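You operate a simulated robot arm through the tools that you are given. There is no shell and no other tool.

You run a simulated two-armed robot. Do the job below in one go: nothing can be reset, and whatever is moved stays where it is left.

Task
Pack the clay cake into the square form and set it out to dry.
Fine: hold the form still while you tamp with the tamper; put the tamper back; the filled form goes on the drying board. Set down upright: wooden tamper.

Only the result counts: the job must be done as asked and must still hold three seconds after the hand-in. Knocking over, shifting, dropping, spilling or breaking anything else fails it.

Robot
Two 7-joint arms with two-finger parallel grippers on one trunk, on a base that moves. Base frame: it is fixed to the floor where the robot stands at the start and does not move with it; the origin is under the middle of the robot, x ahead of it, y to its left, z up; the surface under the hand at the start is at about z = 880. Units: mm, degrees, N and s.
The left shoulder is at the start at [60, 189, 1228], the right one opposite. With the tool pointing down near the work surface each hand reaches from about 100 to 640 mm from the robot's upright axis, wherever it stands, measured 20 degrees to its own side. Places, roughly: pug form [500, 700, 900]; square box form (12x15x5 cm) [500, 700, 900]; top of the drying board [500, 0, 900]. Payload 3.43 kg a hand.
The tool frame of a hand sits at the grasp point between the pads (the TCP): z along the fingers, y along the line on which they close. The tips reach 30 mm beyond it. Largest opening 94 mm; finger width 28, thickness 10; the body of the gripper, 50 by 96 mm, starts 55 mm behind the TCP.
Orientation is that of the tool frame in the base frame, as a unit quaternion [x, y, z, w]. With the fingers straight down and closing along the base's y, the tool's x points along the base's -x, its y along +y and its z along -z.

Tools
- The arms move only by the tool send_rows. It takes "left_steps", "right_steps" or both (then of equal length, played together; a hand with none holds still); each is a list of rows, each an object of numbers (a shift or turn left out is 0, a gripper value left out holds the last): "x", "y", "z": the shift along the tool's x, y, z in units of 150 mm (1.0 is 150 mm); "ax", "ay", "az": the turn, a rotation vector about the tool's x, y, z in units of 45 degrees (1.0 is 45 degrees). In form: [{"x": .., "y": .., "z": .., "ax": .., "ay": .., "az": ..}, ...]. A call has 1 to 20 rows; each row is the pose to reach, as a shift and turn from the pose commanded when the call began, along the tool's axes at that moment. "left_claw" and "right_claw" are, for a hand that has rows, the finger opening in mm, from 0 to 94, set as the call begins (left out, the last holds). A call with a number of a shift or a turn outside -1 to 1 is refused whole. Each row takes 0.2 s and may step no farther than 50 mm and 8.6 degrees from the row before; otherwise, or with a gripper value out of range, the whole call is refused. A pose out of reach is approached as far as the arm can. The call stops where the force on the tool passes 90 N (or 10 N more than at its start, if that is more) or the arm is blocked; 0.2 s more then pass. The fingers move at their own pace (about 153 mm/s each) and stop on an object; they squeeze with about 42 N. The grip force told is the motor's: it shows also when the fingers shut on nothing. Time passes only in rows, and 0.2 s behind the last, so rows that repeat a pose let the fingers close. The reply holds the time, the measured pose of the TCP, the force on the tool along the base axes, the opening and the grip force, in the units named above and with some noise, with the torque about the TCP (base axes, N m) and any sound that the robot's microphone picked up.
- Cameras (640 x 400 px; columns grow to the right, rows downward): "scene" is now at [0.9, 11.5, 1770.4]; the picture's right is [0.10, -0.99, 0.00], its down [-0.84, -0.08, -0.53] and it looks along [0.53, 0.05, -0.85] (base axes); focal length 269 px, centre (320, 200). "left" rides on the left gripper at [76, -14, -102] in its tool frame; the picture's right is [0.18, 0.98, 0.00], its down [-0.75, 0.14, -0.64] and it looks along [-0.63, 0.12, 0.77] (tool axes); focal length 243 px, centre (320, 200). "right" rides on the right gripper at [76, 14, -103] in its tool frame; the picture's right is [-0.18, 0.98, 0.00], its down [-0.75, -0.14, -0.64] and it looks along [-0.63, -0.12, 0.77] (tool axes); focal length 243 px, centre (320, 200). There is no depth. A picture from a camera that has moved, and an enlarged one, comes with that camera's place and axes in the base frame and with its lens. The place of the scene camera against the robot may be out by one fixed shift of up to 12 mm in any direction.
- grab_frame(camera): a new picture of that camera. It takes no simulated time.
- slide_trunk(by): slides the trunk up (or, below 0, down) by that many mm; the arms and the scene camera ride with it, the base frame stays. It gives what a move gives, with no picture.
- drive_base(legs): drives the robot by 1 to 6 legs, each [ahead, left, turn to the left] in mm, mm and degrees, along the robot's own axes; the way and the turn of a leg run together, so that a leg with both is an arc; at most 1500 mm and 180 degrees a leg. The arms and the cameras ride along, it lands a little off, and it stops where it bumps. It gives what a move gives.
- aim_head(pan, tilt): turns the head with the scene camera to pan (to the left, within 86 degrees either way) and tilt (down, from -29 to 69), counted from straight ahead of the robot. It gives what a move gives.
- zoom(camera, box): a new picture of the part [left, top, right, bottom] of that camera's present view, enlarged. It takes no simulated time.
- sign_off(): hands the job in; it is judged then, once.

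Nothing tells you exact positions but the pictures and the camera data. Unless the task says otherwise, let go and move clear before handing in.

The tools are called as a command line: name --argument value ..., lists and objects as JSON in quotes. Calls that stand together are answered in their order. send_rows: Moves the arms, as the interface text tells. Its arguments: {"type":"object","properties":{"left_steps":{"type":"array"},"left_claw":{"type":"number"},"right_steps":{"type":"array"},"right_claw":{"type":"number"}},"required":[]} The other tools are called the same way: slide_trunk (by) moves the trunk up or down; drive_base (legs) drives the base; aim_head (pan, tilt) turns the head that bears the scene camera; grab_frame (camera) takes a picture; zoom (camera, box) takes an enlarged picture of a part of a camera's view; sign_off () hands the job in.

At the start:

```text
t: 0.0
left_position: [349.1, 343.9, 1216.3]
left_orientation: [0.001, 1.0, 0.0, 0.0]
left_force: [0.5, 0.6, 0.6]
left_ft_torque: [0.01, 0.01, 0.0]
left_grip_width: 94.2
left_gripper_force: 0.0
right_position: [349.2, -5.3, 1184.3]
right_orientation: [0.0, 1.0, 0.0, 0.0]
right_force: [-0.7, -0.3, -0.7]
right_ft_torque: [-0.01, 0.0, 0.03]
right_grip_width: 93.9
right_gripper_force: 0.1
trunk travel left (down, up): [-900.0, 90.0]
robot x, y, heading: [-1.7, 0.2, 0.0]
head pan, tilt (commanded): [5.7, 57.9]
```

scene: 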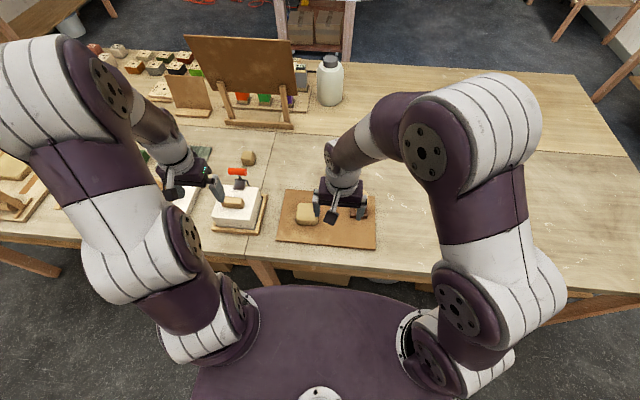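
right: 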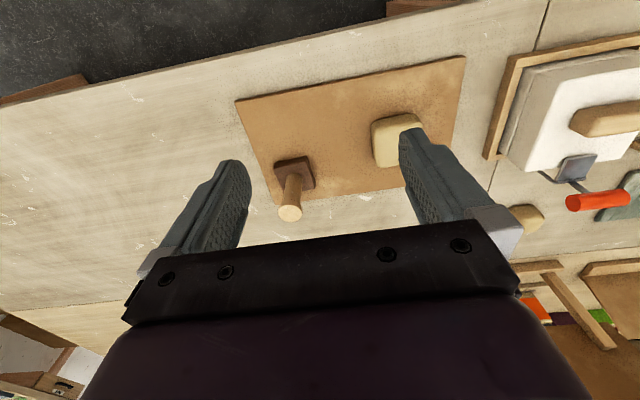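
left: 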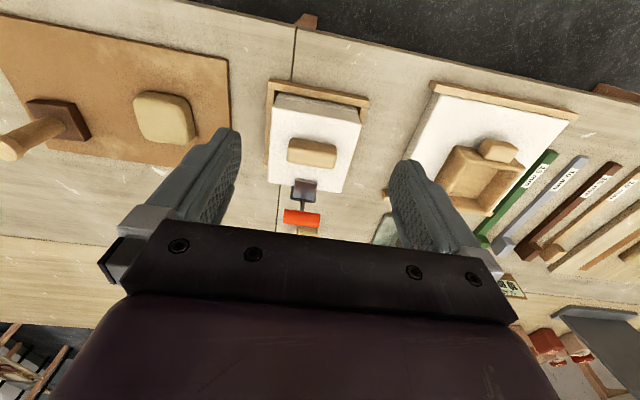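

I see a table with a brown board that carries a tamper and a clay block, a white plaster bat with clay, and another white bat with a wooden form farther left. I'll look around before moving anything.

zoom --camera "scene" --box '[160, 100, 400, 270]'

zoom --camera "left" --box '[360, 60, 640, 300]'

zoom --camera "left" --box '[0, 0, 380, 250]'

aim_head --pan 50 --tilt 50

```text
2.35 times, centred on (280, 185) of scene
camera zoom: at [0.9, 11.5, 1770.4], right [0.1, -0.99, 0.0], down [-0.84, -0.08, -0.53], along [0.53, 0.05, -0.85], focal length 633 px, centre (414, 235)
```

zoom: 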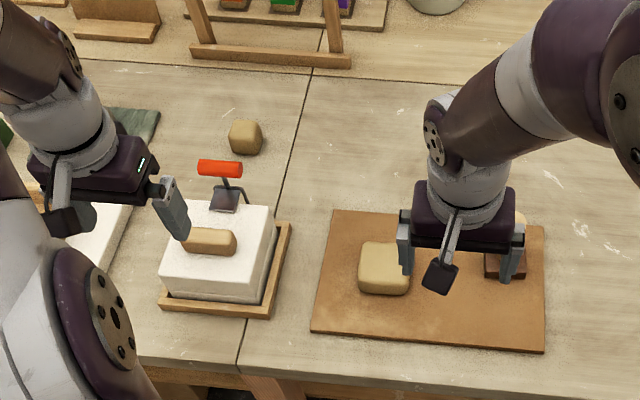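

```text
1.67 times, centred on (500, 180) of left
camera zoom: at [272.0, 328.4, 1318.7], right [-0.18, 0.98, 0.0], down [0.75, 0.14, 0.64], along [0.63, 0.12, -0.77], focal length 404 px, centre (20, 233)
```

zoom: 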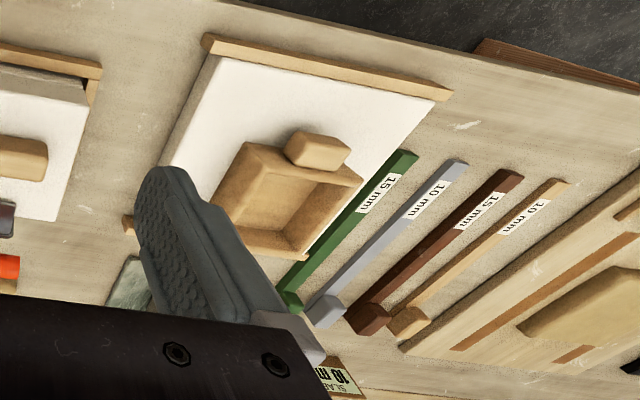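

```text
1.60 times, centred on (190, 125) of left
camera zoom: at [272.0, 328.4, 1318.7], right [-0.18, 0.98, 0.0], down [0.75, 0.14, 0.64], along [0.63, 0.12, -0.77], focal length 388 px, centre (528, 320)
```

zoom: 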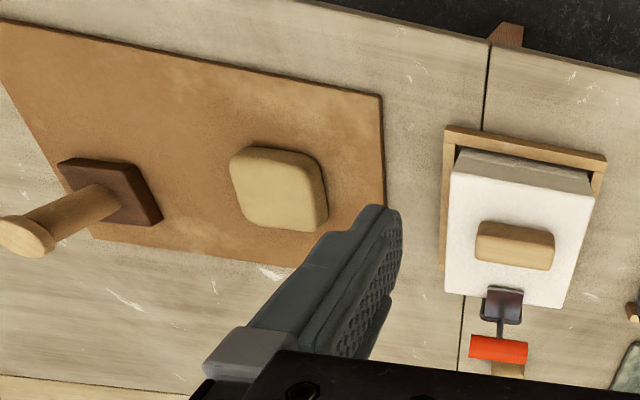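

```text
t: 1.1
left_position: [348.2, 343.2, 1216.1]
left_orientation: [0.0, 1.0, 0.001, 0.0]
left_force: [-0.3, -0.1, 0.2]
left_ft_torque: [0.0, 0.0, -0.04]
left_grip_width: 93.9
left_gripper_force: 0.1
right_position: [350.0, -6.6, 1184.3]
right_orientation: [0.001, 1.0, -0.001, 0.0]
right_force: [0.7, 0.0, -0.1]
right_ft_torque: [-0.01, 0.0, -0.02]
right_grip_width: 94.0
right_gripper_force: 0.1
trunk travel left (down, up): [-900.0, 90.0]
robot x, y, heading: [-1.3, -0.5, 0.2]
head pan, tilt (commanded): [50.0, 50.0]
```

grab_frame --camera "scene"

```text
taken
camera scene: at [-18.3, 63.6, 1780.4], right [0.77, -0.64, 0.0], down [-0.49, -0.59, -0.64], along [0.41, 0.49, -0.77], focal length 269 px, centre (320, 200)
```

scene: 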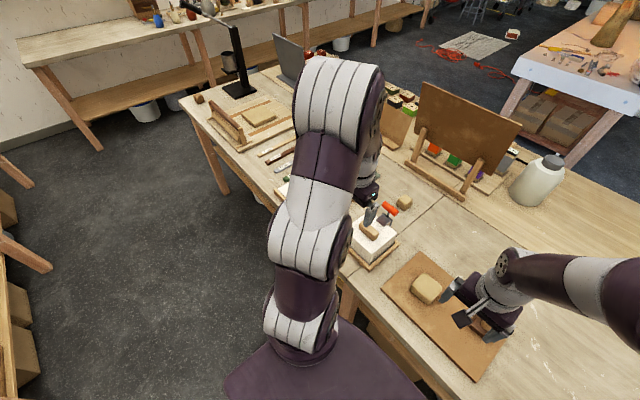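

The drying board looks to be at about [480, 25], with the tamper at about [508, -83] and a pale cake at about [472, 100]. The form is near [485, 685], so I'll drive left for a closer look at that area.

drive_base --legs '[[0, 400, 0]]'

aim_head --pan 20 --tilt 58

grab_frame --camera "scene"

grab_frame --camera "left"

grab_frame --camera "right"

```text
t: 3.6
left_position: [354.3, 732.9, 1216.2]
left_orientation: [0.004, 1.0, 0.0, 0.001]
left_force: [-0.2, 0.1, 0.6]
left_ft_torque: [0.01, -0.02, 0.0]
left_grip_width: 94.2
left_gripper_force: 0.2
right_position: [351.5, 382.6, 1182.5]
right_orientation: [0.004, 1.0, 0.0, -0.001]
right_force: [0.0, 0.0, 0.0]
right_ft_torque: [-0.01, -0.01, 0.02]
right_grip_width: 94.0
right_gripper_force: 0.0
trunk travel left (down, up): [-900.0, 90.0]
robot x, y, heading: [4.4, 394.8, -0.5]
head pan, tilt (commanded): [50.0, 50.0]
```

```text
t: 4.5
left_position: [353.5, 733.0, 1215.1]
left_orientation: [0.004, 1.0, 0.0, 0.0]
left_force: [-0.3, 0.3, 0.3]
left_ft_torque: [0.0, -0.03, 0.0]
left_grip_width: 93.9
left_gripper_force: 0.0
right_position: [351.7, 385.1, 1183.7]
right_orientation: [0.004, 1.0, 0.001, 0.0]
right_force: [0.3, -0.3, 0.3]
right_ft_torque: [0.02, 0.02, 0.0]
right_grip_width: 93.9
right_gripper_force: 0.0
trunk travel left (down, up): [-900.0, 90.0]
robot x, y, heading: [3.6, 397.4, -0.5]
head pan, tilt (commanded): [20.0, 58.0]
```

```text
taken
camera scene: at [-1.2, 421.6, 1770.2], right [0.33, -0.94, 0.0], down [-0.8, -0.28, -0.53], along [0.5, 0.18, -0.85], focal length 269 px, centre (320, 200)
```

scene: 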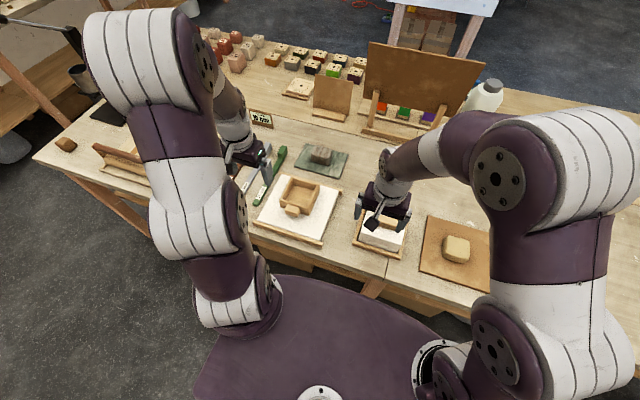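

```text
taken
camera left: at [276.5, 719.3, 1318.8], right [-0.18, 0.98, 0.0], down [0.75, 0.13, 0.64], along [0.63, 0.11, -0.77], focal length 243 px, centre (320, 200)
```

left: 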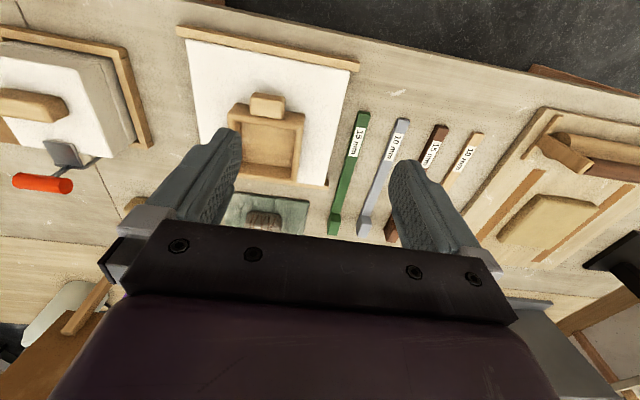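

```text
taken
camera right: at [274.1, 399.1, 1286.7], right [0.19, 0.98, 0.0], down [0.75, -0.15, 0.64], along [0.63, -0.12, -0.77], focal length 243 px, centre (320, 200)
```

right: 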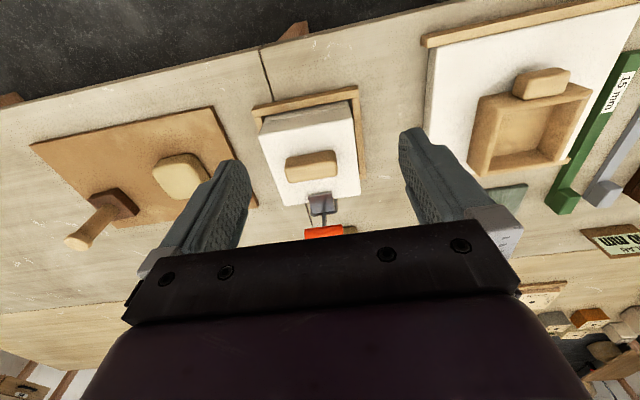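

zoom --camera "left" --box '[160, 20, 400, 220]'

zoom --camera "right" --box '[420, 20, 640, 200]'

zoom --camera "scene" --box '[230, 130, 360, 250]'

zoom --camera "right" --box '[0, 60, 400, 300]'

zoom --camera "scene" --box '[340, 180, 520, 310]'

zoom --camera "left" --box '[480, 60, 640, 320]'

```text
2.00 times, centred on (280, 120) of left
camera zoom: at [276.5, 719.3, 1318.8], right [-0.18, 0.98, 0.0], down [0.75, 0.13, 0.64], along [0.63, 0.11, -0.77], focal length 485 px, centre (400, 360)
```

zoom: 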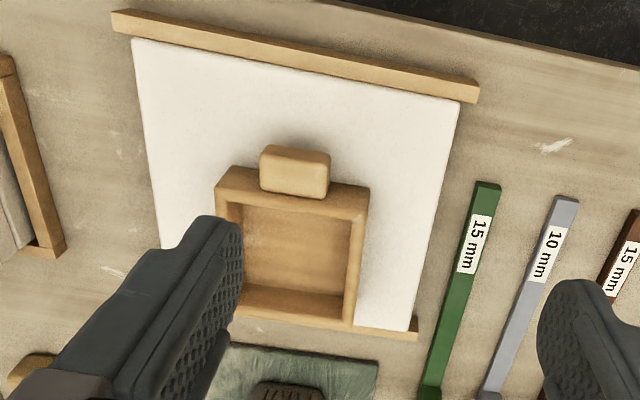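

```text
2.22 times, centred on (530, 110) of right
camera zoom: at [274.1, 399.1, 1286.7], right [0.19, 0.98, 0.0], down [0.75, -0.15, 0.64], along [0.63, -0.12, -0.77], focal length 539 px, centre (-147, 400)
```

zoom: 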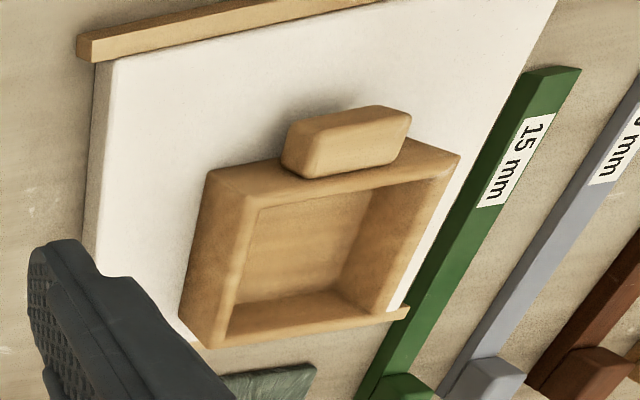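

```text
3.33 times, centred on (295, 190) of scene
camera zoom: at [-1.2, 421.6, 1770.2], right [0.33, -0.94, 0.0], down [-0.8, -0.28, -0.53], along [0.5, 0.18, -0.85], focal length 897 px, centre (403, 233)
```

zoom: 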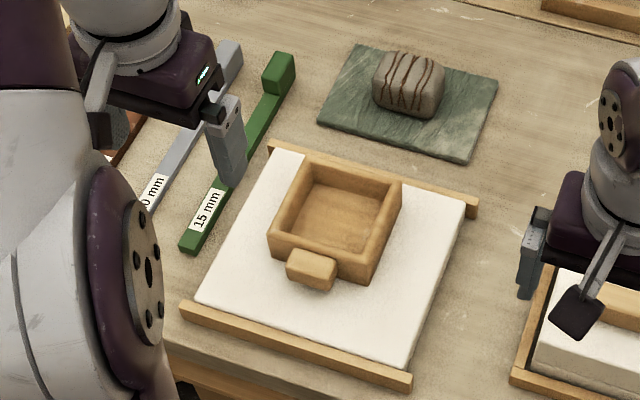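

```text
1.60 times, centred on (200, 180) of right
camera zoom: at [274.1, 399.1, 1286.7], right [0.19, 0.98, 0.0], down [0.75, -0.15, 0.64], along [0.63, -0.12, -0.77], focal length 388 px, centre (512, 232)
```

zoom: 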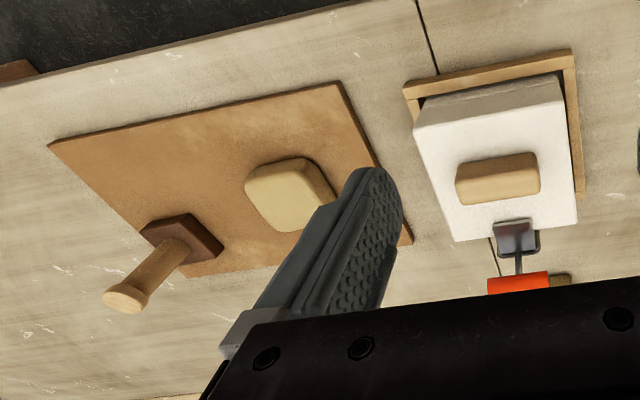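

```text
3.08 times, centred on (430, 245) of scene
camera zoom: at [-1.2, 421.6, 1770.2], right [0.33, -0.94, 0.0], down [-0.8, -0.28, -0.53], along [0.5, 0.18, -0.85], focal length 828 px, centre (-18, 62)
```

zoom: 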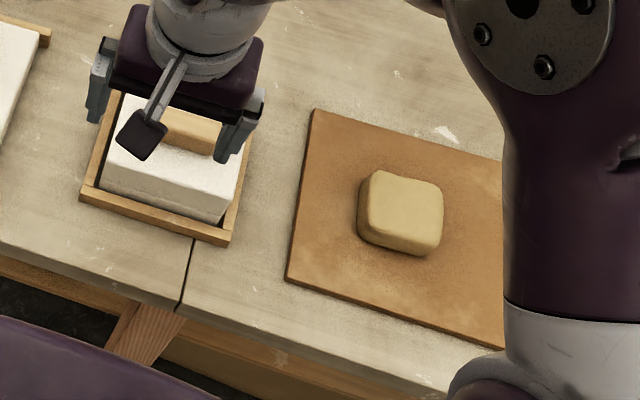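

```text
1.54 times, centred on (560, 190) of left
camera zoom: at [276.5, 719.3, 1318.8], right [-0.18, 0.98, 0.0], down [0.75, 0.13, 0.64], along [0.63, 0.11, -0.77], focal length 373 px, centre (-49, 215)
```

zoom: 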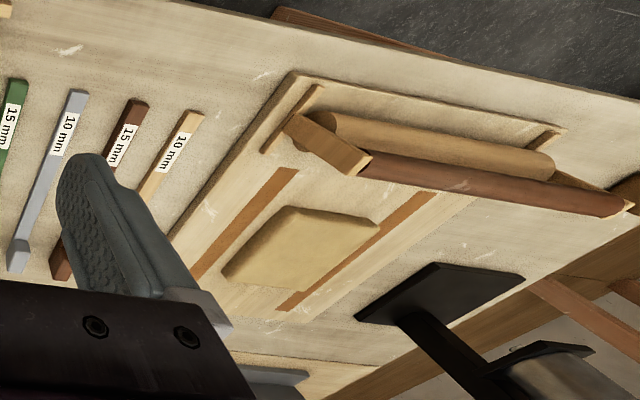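

I take the form to be at about [490, 690] on a white bat, with a lug on the side facing me. The pale cake is on the drying board. I'll move the left hand over the form for a close view.

send_rows --left_steps '[{"x": -0.2, "y": -0.07, "z": 0.05}, {"x": -0.4, "y": -0.14, "z": 0.1}, {"x": -0.6, "y": -0.21, "z": 0.15}, {"x": -0.75, "y": -0.28, "z": 0.2}]'

grab_frame --camera "left"

zoom --camera "left" --box '[200, 20, 440, 200]'

```text
t: 5.5
left_position: [469.4, 691.1, 1183.6]
left_orientation: [0.004, 1.0, 0.0, 0.0]
left_force: [-0.1, 0.8, 0.7]
left_ft_torque: [-0.01, 0.06, -0.01]
left_grip_width: 93.9
left_gripper_force: 0.1
right_position: [353.2, 384.1, 1183.1]
right_orientation: [0.004, 1.0, -0.001, 0.0]
right_force: [0.0, -0.3, -0.6]
right_ft_torque: [0.01, 0.01, -0.01]
right_grip_width: 94.1
right_gripper_force: 0.2
trunk travel left (down, up): [-900.0, 90.0]
robot x, y, heading: [3.4, 393.4, -0.5]
head pan, tilt (commanded): [20.0, 58.0]
```

```text
taken
camera left: at [391.7, 676.0, 1286.9], right [-0.18, 0.98, 0.0], down [0.76, 0.13, 0.64], along [0.63, 0.11, -0.77], focal length 243 px, centre (320, 200)
```

left: 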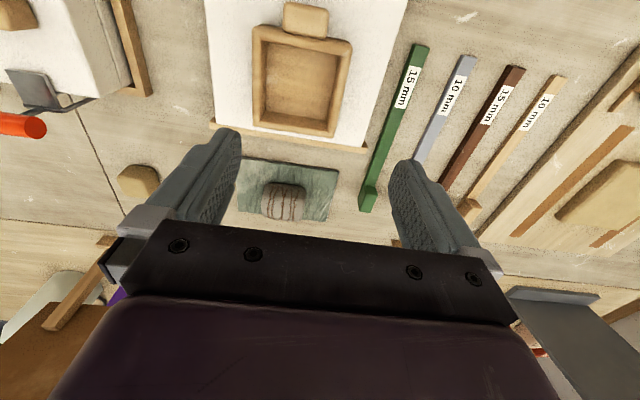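

```text
2.22 times, centred on (320, 110) of left
camera zoom: at [391.7, 676.0, 1286.9], right [-0.18, 0.98, 0.0], down [0.76, 0.13, 0.64], along [0.63, 0.11, -0.77], focal length 539 px, centre (320, 400)
```

zoom: 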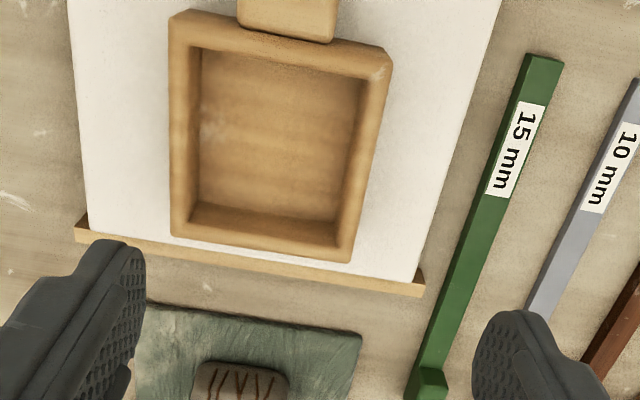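

The form measures about 118 mm square, spanning x 428–545 and y 607–722, with the lug toward me. Before choosing the cake, I'll check the other clay-like objects with the right camera.

zoom --camera "right" --box '[230, 70, 400, 250]'

zoom --camera "right" --box '[480, 40, 620, 180]'

zoom --camera "scene" --box '[240, 160, 360, 250]'

```text
2.22 times, centred on (315, 160) of right
camera zoom: at [275.2, 398.9, 1286.4], right [0.19, 0.98, 0.0], down [0.75, -0.15, 0.64], along [0.63, -0.12, -0.77], focal length 539 px, centre (331, 289)
```

zoom: 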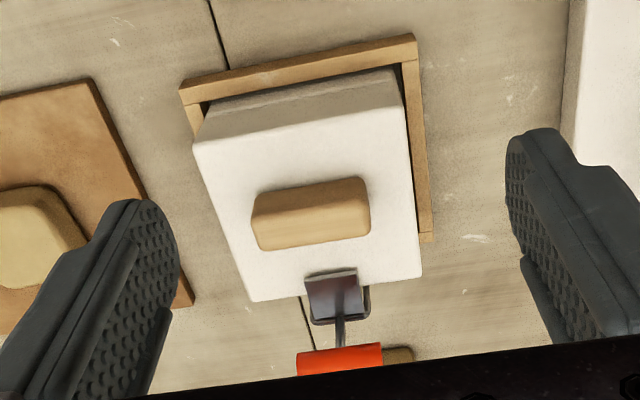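

```text
2.86 times, centred on (550, 110) of right
camera zoom: at [275.2, 398.9, 1286.4], right [0.19, 0.98, 0.0], down [0.75, -0.15, 0.64], along [0.63, -0.12, -0.77], focal length 693 px, centre (-337, 457)
```

zoom: 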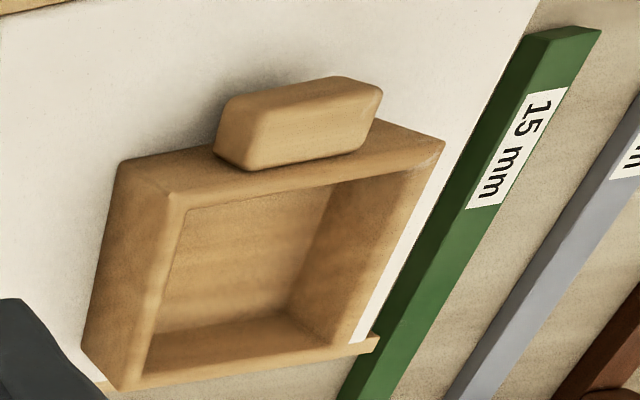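

```text
4.44 times, centred on (300, 205) of scene
camera zoom: at [0.2, 421.2, 1770.2], right [0.33, -0.94, 0.0], down [-0.8, -0.28, -0.53], along [0.5, 0.18, -0.85], focal length 1196 px, centre (409, 178)
```

zoom: 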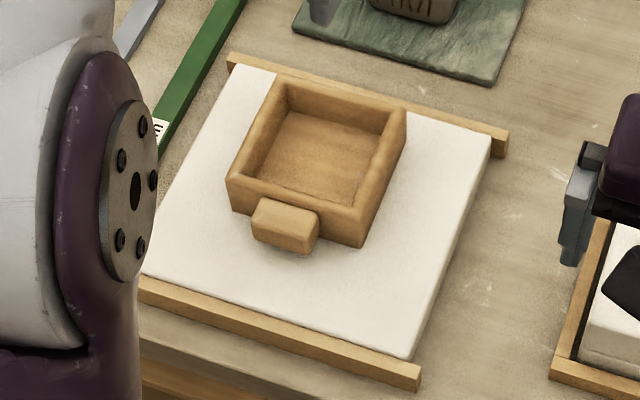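

The pale yellow block on the drying board looks like the clay cake, since it has the same colour as the rolled slab and is about the size of the form's inside. I'll drive back to the drying board and inspect the cake and tamper up close.

drive_base --legs '[[0, -385, 0.5]]'

aim_head --pan 0 --tilt 60

grab_frame --camera "scene"

grab_frame --camera "right"

grab_frame --camera "left"

```text
t: 8.0
left_position: [463.2, 314.2, 1184.9]
left_orientation: [-0.002, 1.0, -0.001, 0.0]
left_force: [-0.5, -0.3, -0.4]
left_ft_torque: [-0.04, 0.02, -0.03]
left_grip_width: 94.0
left_gripper_force: 0.2
right_position: [349.9, 7.1, 1183.9]
right_orientation: [-0.002, 1.0, -0.001, 0.001]
right_force: [-0.7, 0.3, -0.5]
right_ft_torque: [0.01, -0.03, -0.05]
right_grip_width: 94.2
right_gripper_force: 0.1
trunk travel left (down, up): [-900.0, 90.0]
robot x, y, heading: [-1.5, 9.8, 0.1]
head pan, tilt (commanded): [20.0, 58.0]
```

```text
t: 8.8
left_position: [462.9, 310.9, 1183.9]
left_orientation: [-0.002, 1.0, 0.001, 0.0]
left_force: [0.4, -0.6, -0.9]
left_ft_torque: [0.0, -0.02, -0.02]
left_grip_width: 94.2
left_gripper_force: 0.1
right_position: [349.1, 4.7, 1184.0]
right_orientation: [-0.002, 1.0, 0.0, 0.0]
right_force: [-0.2, 0.1, -0.6]
right_ft_torque: [0.0, -0.01, 0.0]
right_grip_width: 94.0
right_gripper_force: 0.0
trunk travel left (down, up): [-900.0, 90.0]
robot x, y, heading: [-1.3, 12.0, 0.1]
head pan, tilt (commanded): [0.0, 60.0]
```

```text
taken
camera scene: at [-0.6, 13.8, 1767.9], right [0.0, -1.0, 0.0], down [-0.87, 0.0, -0.5], along [0.5, 0.0, -0.87], focal length 269 px, centre (320, 200)
```

scene: 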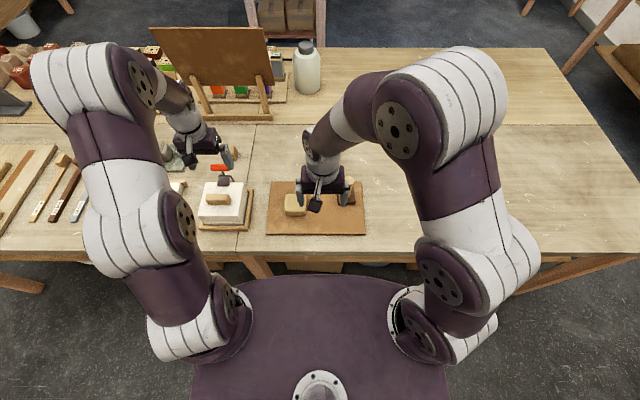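

```text
taken
camera right: at [272.9, 18.2, 1286.7], right [0.18, 0.98, 0.0], down [0.75, -0.14, 0.64], along [0.63, -0.12, -0.77], focal length 243 px, centre (320, 200)
```

right: 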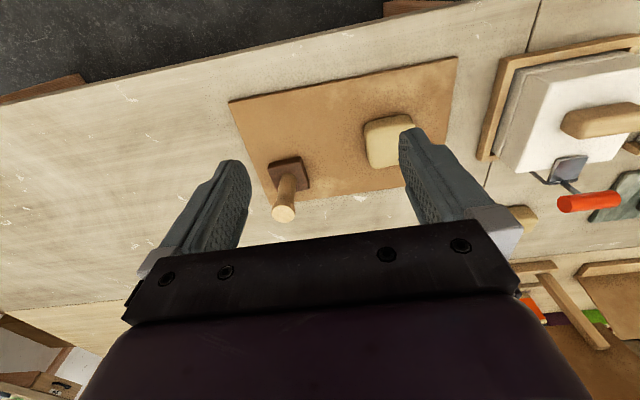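

```text
taken
camera left: at [385.9, 296.9, 1287.4], right [-0.19, 0.98, 0.0], down [0.75, 0.14, 0.64], along [0.63, 0.12, -0.77], focal length 243 px, centre (320, 200)
```

left: 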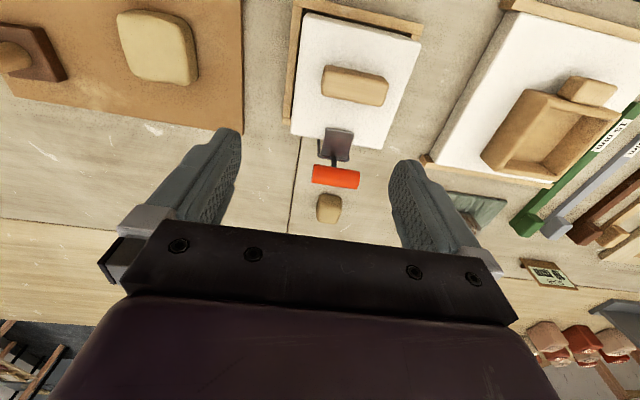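

I'll move the right hand over the tamper and the left hand toward the cake, both still high.

send_rows --right_steps '[{"x": -0.18, "y": -0.117}, {"x": -0.36, "y": -0.234}, {"x": -0.54, "y": -0.352}, {"x": -0.72, "y": -0.47}, {"x": -0.9, "y": -0.587}]' --left_steps '[{"y": -0.2}, {"y": -0.4}, {"y": -0.6}, {"y": -0.8}, {"y": -1.0}]'

grab_frame --camera "right"

grab_frame --camera "left"

```text
t: 10.0
left_position: [466.7, 159.0, 1184.9]
left_orientation: [-0.002, 1.0, 0.001, 0.0]
left_force: [-0.4, -0.7, 0.1]
left_ft_torque: [0.02, 0.03, -0.03]
left_grip_width: 93.8
left_gripper_force: 0.1
right_position: [485.1, -82.9, 1184.0]
right_orientation: [-0.002, 1.0, 0.001, -0.001]
right_force: [-0.5, -0.5, -0.6]
right_ft_torque: [0.0, 0.01, 0.03]
right_grip_width: 93.9
right_gripper_force: 0.2
trunk travel left (down, up): [-900.0, 90.0]
robot x, y, heading: [1.2, 13.0, 0.3]
head pan, tilt (commanded): [0.0, 60.0]
```

```text
taken
camera right: at [408.0, -70.2, 1286.3], right [0.18, 0.98, 0.0], down [0.75, -0.14, 0.64], along [0.63, -0.12, -0.77], focal length 243 px, centre (320, 200)
```

right: 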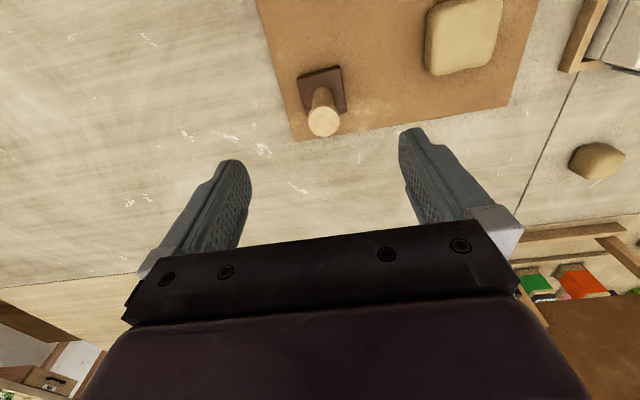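

```text
taken
camera left: at [389.0, 144.8, 1287.9], right [-0.19, 0.98, 0.0], down [0.75, 0.14, 0.64], along [0.63, 0.12, -0.77], focal length 243 px, centre (320, 200)
```

left: 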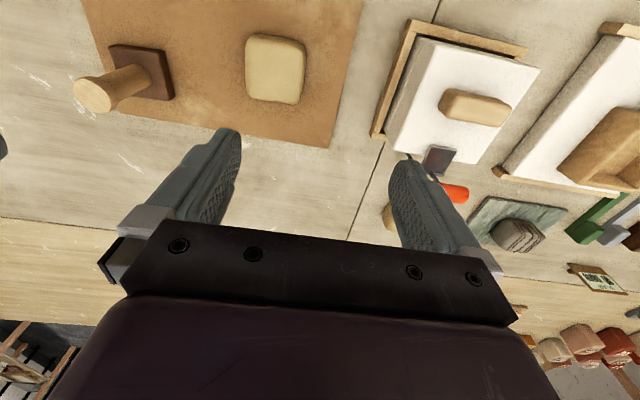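

zoom --camera "left" --box '[60, 0, 380, 150]'

zoom --camera "right" --box '[240, 0, 560, 160]'

```text
2.00 times, centred on (220, 75) of left
camera zoom: at [389.0, 144.8, 1287.9], right [-0.19, 0.98, 0.0], down [0.75, 0.14, 0.64], along [0.63, 0.12, -0.77], focal length 485 px, centre (520, 450)
```

zoom: 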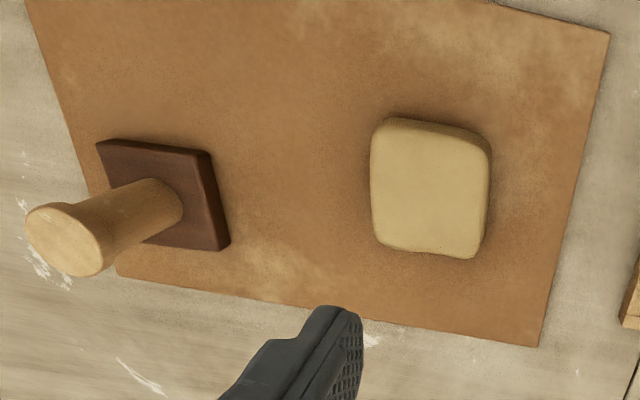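

```text
2.00 times, centred on (400, 80) of right
camera zoom: at [408.0, -70.2, 1286.3], right [0.18, 0.98, 0.0], down [0.75, -0.14, 0.64], along [0.63, -0.12, -0.77], focal length 485 px, centre (160, 440)
```

zoom: 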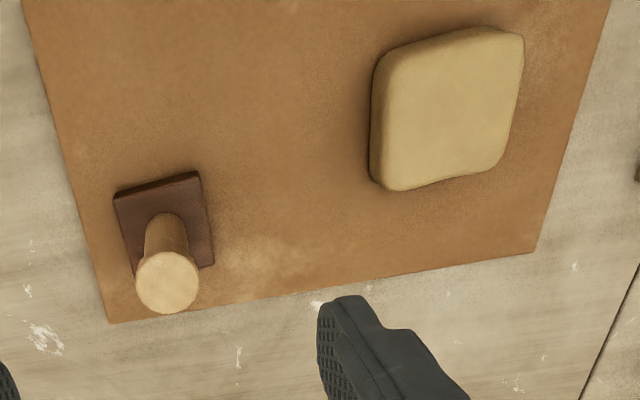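

From the two views the cake is about 71 × 75 mm, centred near [476, 99] with its top at z≈923. The tamper handle top is near [519.5, -87.5, 1006]. I'll turn the left hand to close along x and centre the right hand above the tamper.

send_rows --left_steps '[{"y": -0.07, "az": 0.18}, {"y": -0.14, "az": 0.36}, {"y": -0.21, "az": 0.54}, {"y": -0.28, "az": 0.72}, {"y": -0.35, "az": 0.88}, {"y": -0.4, "az": 1.0}]' --right_steps '[{"x": -0.05, "y": 0.0, "z": 0.1}, {"x": -0.1, "y": -0.01, "z": 0.2}, {"x": -0.15, "y": -0.02, "z": 0.3}, {"x": -0.2, "y": -0.03, "z": 0.4}, {"x": -0.227, "y": -0.03, "z": 0.5}, {"x": -0.227, "y": -0.03, "z": 0.6}]'

send_rows --left_steps '[{"az": 0.18}, {"az": 0.36}, {"az": 0.54}, {"az": 0.72}, {"az": 0.86}, {"az": 0.96}]'

grab_frame --camera "right"

grab_frame --camera "left"

grab_frame --camera "scene"

```text
t: 11.4
left_position: [462.8, 102.3, 1186.8]
left_orientation: [0.382, 0.924, 0.001, 0.0]
left_force: [0.4, -0.3, -0.1]
left_ft_torque: [-0.03, -0.02, 0.01]
left_grip_width: 94.1
left_gripper_force: 0.2
right_position: [519.8, -89.1, 1093.9]
right_orientation: [-0.001, 1.0, 0.0, 0.0]
right_force: [0.2, 0.1, 1.1]
right_ft_torque: [0.01, -0.04, 0.01]
right_grip_width: 94.0
right_gripper_force: 0.0
trunk travel left (down, up): [-900.0, 90.0]
robot x, y, heading: [0.9, 10.8, 0.3]
head pan, tilt (commanded): [0.0, 60.0]
```

```text
t: 12.8
left_position: [464.6, 103.1, 1185.7]
left_orientation: [0.695, 0.719, 0.0, 0.0]
left_force: [0.4, 0.0, -0.2]
left_ft_torque: [0.02, 0.0, -0.01]
left_grip_width: 94.0
left_gripper_force: 0.0
right_position: [519.5, -88.0, 1094.6]
right_orientation: [-0.001, 1.0, 0.0, 0.0]
right_force: [-0.5, -0.9, -0.5]
right_ft_torque: [-0.01, 0.03, -0.03]
right_grip_width: 93.9
right_gripper_force: 0.1
trunk travel left (down, up): [-900.0, 90.0]
robot x, y, heading: [-0.7, 9.2, -0.0]
head pan, tilt (commanded): [0.0, 60.0]
```

```text
taken
camera right: at [442.2, -74.3, 1197.2], right [0.18, 0.98, 0.0], down [0.75, -0.14, 0.64], along [0.63, -0.12, -0.77], focal length 243 px, centre (320, 200)
```

right: 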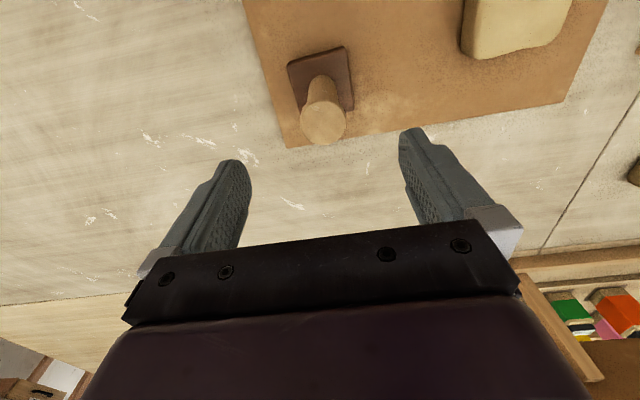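

```text
taken
camera left: at [446.2, 177.6, 1287.6], right [0.98, 0.22, 0.0], down [0.17, -0.75, 0.64], along [0.14, -0.63, -0.77], focal length 243 px, centre (320, 200)
```

left: 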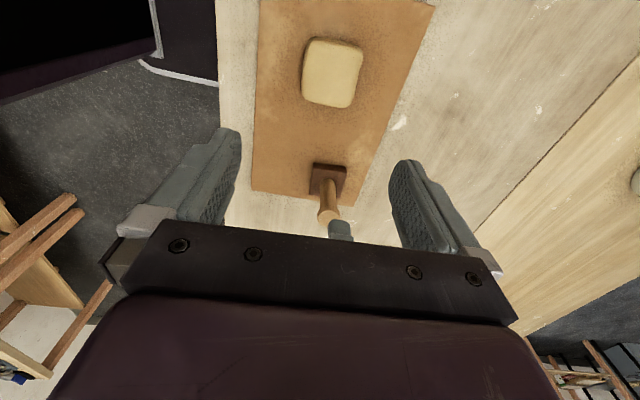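

```text
taken
camera scene: at [-0.5, 14.5, 1767.9], right [0.0, -1.0, 0.0], down [-0.87, 0.0, -0.5], along [0.5, 0.0, -0.87], focal length 269 px, centre (320, 200)
```

scene: 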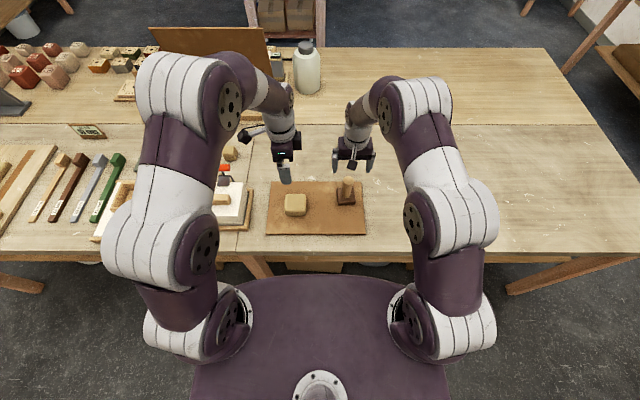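

zoom --camera "left" --box '[240, 10, 400, 130]'

zoom --camera "right" --box '[240, 20, 420, 160]'

```text
3.33 times, centred on (320, 70) of left
camera zoom: at [446.2, 177.6, 1287.6], right [0.98, 0.22, 0.0], down [0.17, -0.75, 0.64], along [0.14, -0.63, -0.77], focal length 809 px, centre (320, 633)
```

zoom: 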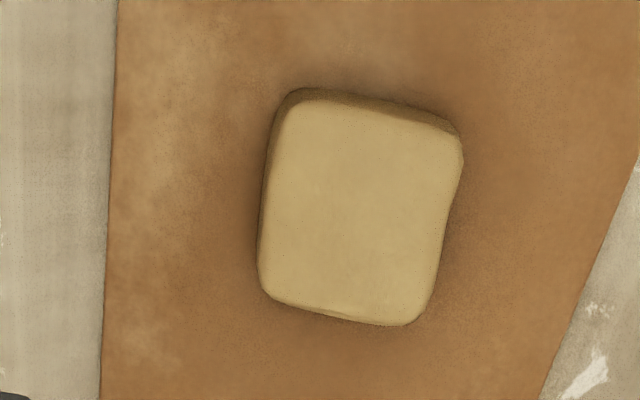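

```text
2.86 times, centred on (330, 90) of right
camera zoom: at [442.2, -74.3, 1197.2], right [0.18, 0.98, 0.0], down [0.75, -0.14, 0.64], along [0.63, -0.12, -0.77], focal length 693 px, centre (291, 514)
```

zoom: 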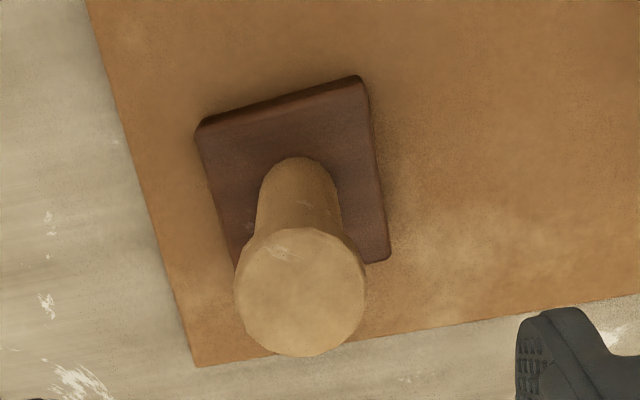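

Both targets agree with the earlier estimates. I'll lower the right hand around the tamper handle and the left hand partway over the cake.

send_rows --left_steps '[{"x": -0.01, "y": 0.04, "z": 0.2}, {"x": -0.0237, "y": 0.0886, "z": 0.45}, {"x": -0.0237, "y": 0.0886, "z": 0.7}, {"x": -0.0237, "y": 0.0886, "z": 0.9}, {"x": -0.0237, "y": 0.0886, "z": 1.0}, {"x": -0.0237, "y": 0.0886, "z": 1.0}]' --right_steps '[{"y": 0.01, "z": 0.15}, {"y": 0.01, "z": 0.3}, {"y": 0.01, "z": 0.45}, {"y": 0.01, "z": 0.6}, {"y": 0.01, "z": 0.72}, {"y": 0.01, "z": 0.797}]'

grab_frame --camera "right"

grab_frame --camera "left"

```text
t: 14.2
left_position: [475.0, 100.4, 1034.5]
left_orientation: [0.694, 0.72, 0.0, 0.0]
left_force: [-0.4, -0.2, 1.0]
left_ft_torque: [0.02, -0.01, -0.01]
left_grip_width: 94.2
left_gripper_force: 0.1
right_position: [518.2, -84.0, 974.3]
right_orientation: [-0.002, 1.0, 0.0, -0.001]
right_force: [-0.6, 0.5, 0.0]
right_ft_torque: [-0.02, 0.0, -0.02]
right_grip_width: 94.1
right_gripper_force: 0.1
trunk travel left (down, up): [-900.0, 90.0]
robot x, y, heading: [-0.2, 9.6, 0.2]
head pan, tilt (commanded): [0.0, 60.0]
```

```text
taken
camera right: at [442.5, -71.0, 1077.7], right [0.18, 0.98, 0.0], down [0.75, -0.14, 0.64], along [0.63, -0.12, -0.77], focal length 243 px, centre (320, 200)
```

right: 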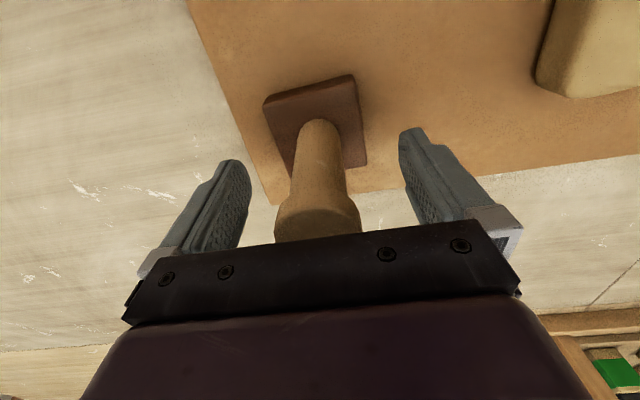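

```text
taken
camera left: at [457.2, 174.7, 1137.4], right [0.98, 0.22, 0.0], down [0.17, -0.75, 0.64], along [0.14, -0.63, -0.77], focal length 243 px, centre (320, 200)
```

left: 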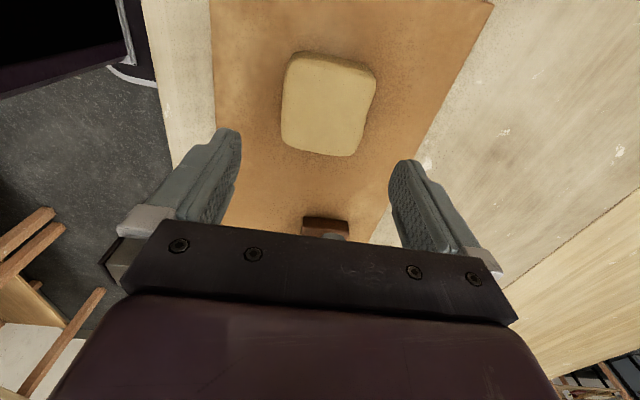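

The handle sits between the right fingers, so I'll close on it while the left hand goes down around the cake.

send_rows --left_steps '[{"x": 0.01, "y": 0.02, "z": 0.15}, {"x": 0.01, "y": 0.02, "z": 0.3}, {"x": 0.01, "y": 0.02, "z": 0.42}, {"x": 0.01, "y": 0.02, "z": 0.52}, {"x": 0.01, "y": 0.02, "z": 0.6}, {"x": 0.01, "y": 0.02, "z": 0.657}]' --right_steps '[{"z": 0}, {"z": 0}, {"z": 0}, {"z": 0}, {"z": 0}, {"z": 0}]' --right_claw 10

grab_frame --camera "left"

grab_frame --camera "right"

zoom --camera "scene" --box '[220, 130, 400, 250]'

```text
t: 15.6
left_position: [480.1, 100.5, 934.6]
left_orientation: [0.695, 0.719, 0.0, 0.0]
left_force: [0.1, -0.9, 0.1]
left_ft_torque: [-0.01, 0.01, -0.01]
left_grip_width: 93.9
left_gripper_force: 0.0
right_position: [519.7, -84.1, 974.0]
right_orientation: [-0.003, 1.0, -0.001, 0.0]
right_force: [0.3, -0.3, 0.1]
right_ft_torque: [0.06, -0.02, -0.03]
right_grip_width: 36.8
right_gripper_force: 42.2
trunk travel left (down, up): [-900.0, 90.0]
robot x, y, heading: [-0.3, 11.8, 0.3]
head pan, tilt (commanded): [0.0, 60.0]
```

```text
taken
camera left: at [461.8, 175.7, 1038.0], right [0.98, 0.22, 0.0], down [0.17, -0.75, 0.64], along [0.14, -0.63, -0.77], focal length 243 px, centre (320, 200)
```

left: 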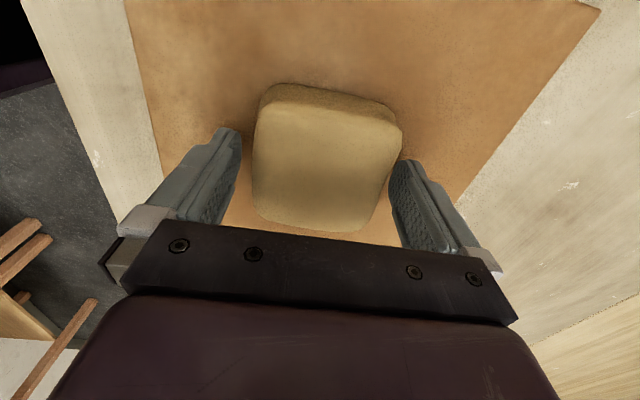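

```text
taken
camera right: at [442.6, -71.1, 1077.8], right [0.18, 0.98, 0.0], down [0.75, -0.14, 0.64], along [0.63, -0.12, -0.77], focal length 243 px, centre (320, 200)
```

right: 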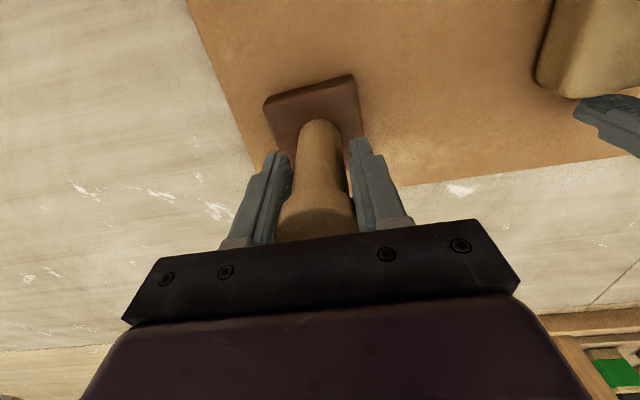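

```text
3.33 times, centred on (310, 190) of scene
camera zoom: at [-0.7, 14.3, 1767.9], right [0.0, -1.0, 0.0], down [-0.87, 0.0, -0.5], along [0.5, 0.0, -0.87], focal length 897 px, centre (353, 233)
```

zoom: 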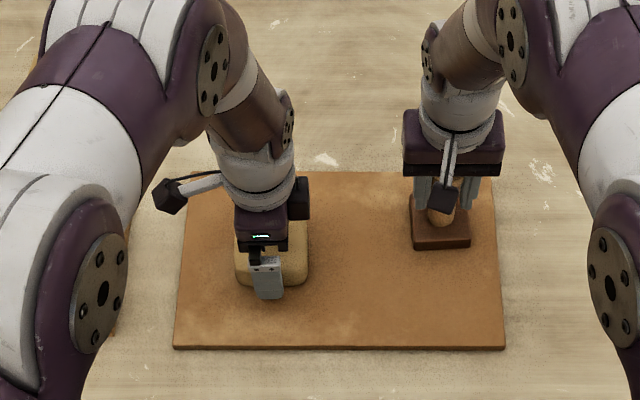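

The right fingers closed only on the flared handle top (36.8 mm). I'll reopen and go about 20 mm lower so the palm backs the handle for tamping, and close the left hand on the cake in the same call.

send_rows --left_steps '[{"z": 0}, {"z": 0}, {"z": 0}, {"z": 0}, {"z": 0}, {"z": 0}, {"z": 0}]' --left_claw 55 --right_steps '[{"z": 0}, {"z": 0.03}, {"z": 0.06}, {"z": 0.09}, {"z": 0.11}, {"z": 0.125}, {"z": 0.135}]' --right_claw 60

grab_frame --camera "left"

grab_frame --camera "right"

```text
t: 17.2
left_position: [479.4, 99.8, 935.4]
left_orientation: [0.695, 0.719, 0.001, 0.0]
left_force: [1.1, -0.4, 0.1]
left_ft_torque: [-0.11, -0.14, -0.01]
left_grip_width: 86.3
left_gripper_force: 42.4
right_position: [519.5, -85.5, 955.4]
right_orientation: [-0.002, 1.0, 0.0, 0.001]
right_force: [-0.1, -1.7, 3.5]
right_ft_torque: [0.14, 0.07, -0.03]
right_grip_width: 60.0
right_gripper_force: 0.1
trunk travel left (down, up): [-900.0, 90.0]
robot x, y, heading: [0.4, 11.6, -0.0]
head pan, tilt (commanded): [0.0, 60.0]
```

```text
taken
camera left: at [461.6, 175.8, 1038.0], right [0.98, 0.22, 0.0], down [0.17, -0.75, 0.64], along [0.14, -0.63, -0.77], focal length 243 px, centre (320, 200)
```

left: 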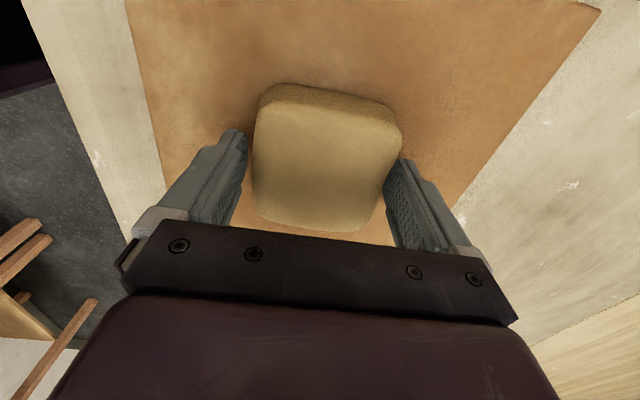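

```text
taken
camera right: at [442.8, -71.9, 1058.0], right [0.18, 0.98, 0.0], down [0.75, -0.14, 0.64], along [0.63, -0.12, -0.77], focal length 243 px, centre (320, 200)
```

right: 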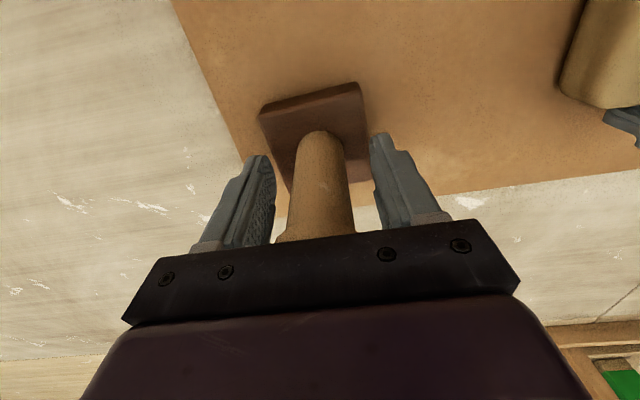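

The left hand now holds the cake at 86 mm wide, and the right palm just touches the handle top. I'll close the right hand.

send_rows --right_steps '[{"z": 0}, {"z": 0}, {"z": 0}, {"z": 0}, {"z": 0}]' --right_claw 10

zoom --camera "right" --box '[200, 60, 440, 260]'

```text
t: 18.4
left_position: [479.2, 101.6, 936.0]
left_orientation: [0.694, 0.72, -0.001, 0.0]
left_force: [0.8, -0.2, -0.9]
left_ft_torque: [-0.05, -0.03, -0.03]
left_grip_width: 86.1
left_gripper_force: 42.1
right_position: [520.0, -84.9, 955.6]
right_orientation: [-0.001, 1.0, 0.0, 0.002]
right_force: [2.8, -1.2, 8.8]
right_ft_torque: [0.04, -0.07, -0.05]
right_grip_width: 36.9
right_gripper_force: 41.8
trunk travel left (down, up): [-900.0, 90.0]
robot x, y, heading: [2.2, 8.5, 0.2]
head pan, tilt (commanded): [0.0, 60.0]
```

```text
2.00 times, centred on (320, 160) of right
camera zoom: at [442.8, -71.8, 1058.0], right [0.18, 0.98, 0.0], down [0.75, -0.14, 0.64], along [0.63, -0.12, -0.77], focal length 485 px, centre (320, 280)
```

zoom: 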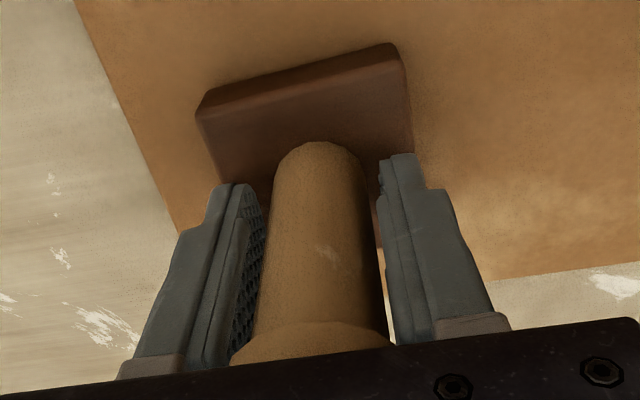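

Both grips hold. I'll lift the cake and the tamper straight up.

send_rows --left_steps '[{"z": -0.05}, {"z": -0.15}, {"z": -0.3}, {"z": -0.45}, {"z": -0.6}, {"z": -0.75}, {"z": -0.9}, {"z": -1.0}]' --right_steps '[{"z": -0.05}, {"z": -0.15}, {"z": -0.3}, {"z": -0.45}, {"z": -0.6}, {"z": -0.75}, {"z": -0.9}, {"z": -1.0}]'

grab_frame --camera "left"

grab_frame --camera "right"

grab_frame --camera "scene"

```text
t: 20.2
left_position: [477.8, 102.1, 1085.2]
left_orientation: [0.695, 0.719, 0.0, 0.0]
left_force: [0.0, 0.5, -4.1]
left_ft_torque: [0.01, 0.02, 0.06]
left_grip_width: 86.3
left_gripper_force: 42.1
right_position: [519.4, -86.0, 1104.4]
right_orientation: [-0.002, 1.0, 0.001, -0.001]
right_force: [1.0, -0.5, -2.7]
right_ft_torque: [-0.03, 0.0, -0.06]
right_grip_width: 36.8
right_gripper_force: 42.3
trunk travel left (down, up): [-900.0, 90.0]
robot x, y, heading: [0.9, 12.4, 0.2]
head pan, tilt (commanded): [0.0, 60.0]
```

```text
taken
camera left: at [460.1, 177.2, 1187.9], right [0.98, 0.22, 0.0], down [0.17, -0.75, 0.64], along [0.14, -0.63, -0.77], focal length 243 px, centre (320, 200)
```

left: 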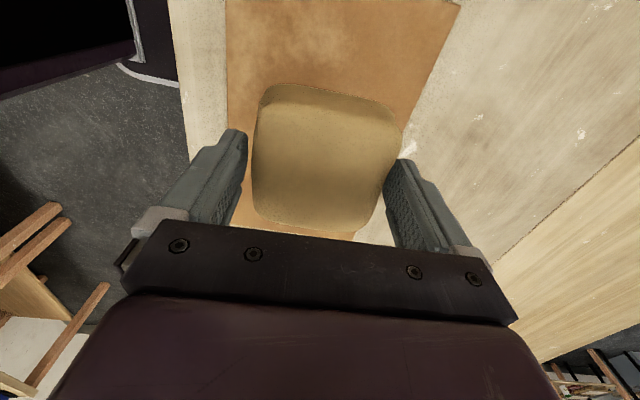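

```text
taken
camera right: at [442.6, -71.7, 1207.5], right [0.18, 0.98, 0.0], down [0.75, -0.14, 0.64], along [0.63, -0.12, -0.77], focal length 243 px, centre (320, 200)
```

right: 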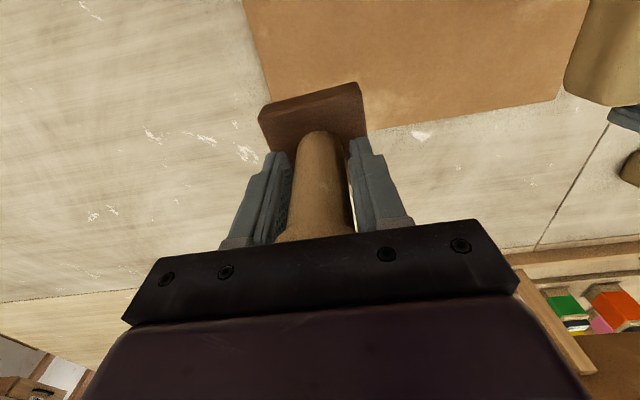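

```text
taken
camera scene: at [-0.4, 14.4, 1767.8], right [0.0, -1.0, 0.0], down [-0.87, 0.0, -0.5], along [0.5, 0.0, -0.87], focal length 269 px, centre (320, 200)
```

scene: 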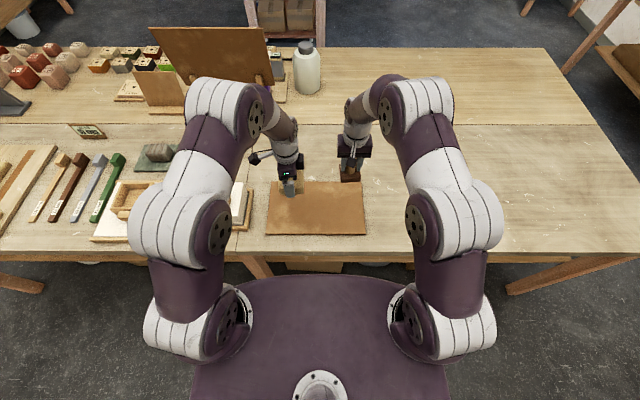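

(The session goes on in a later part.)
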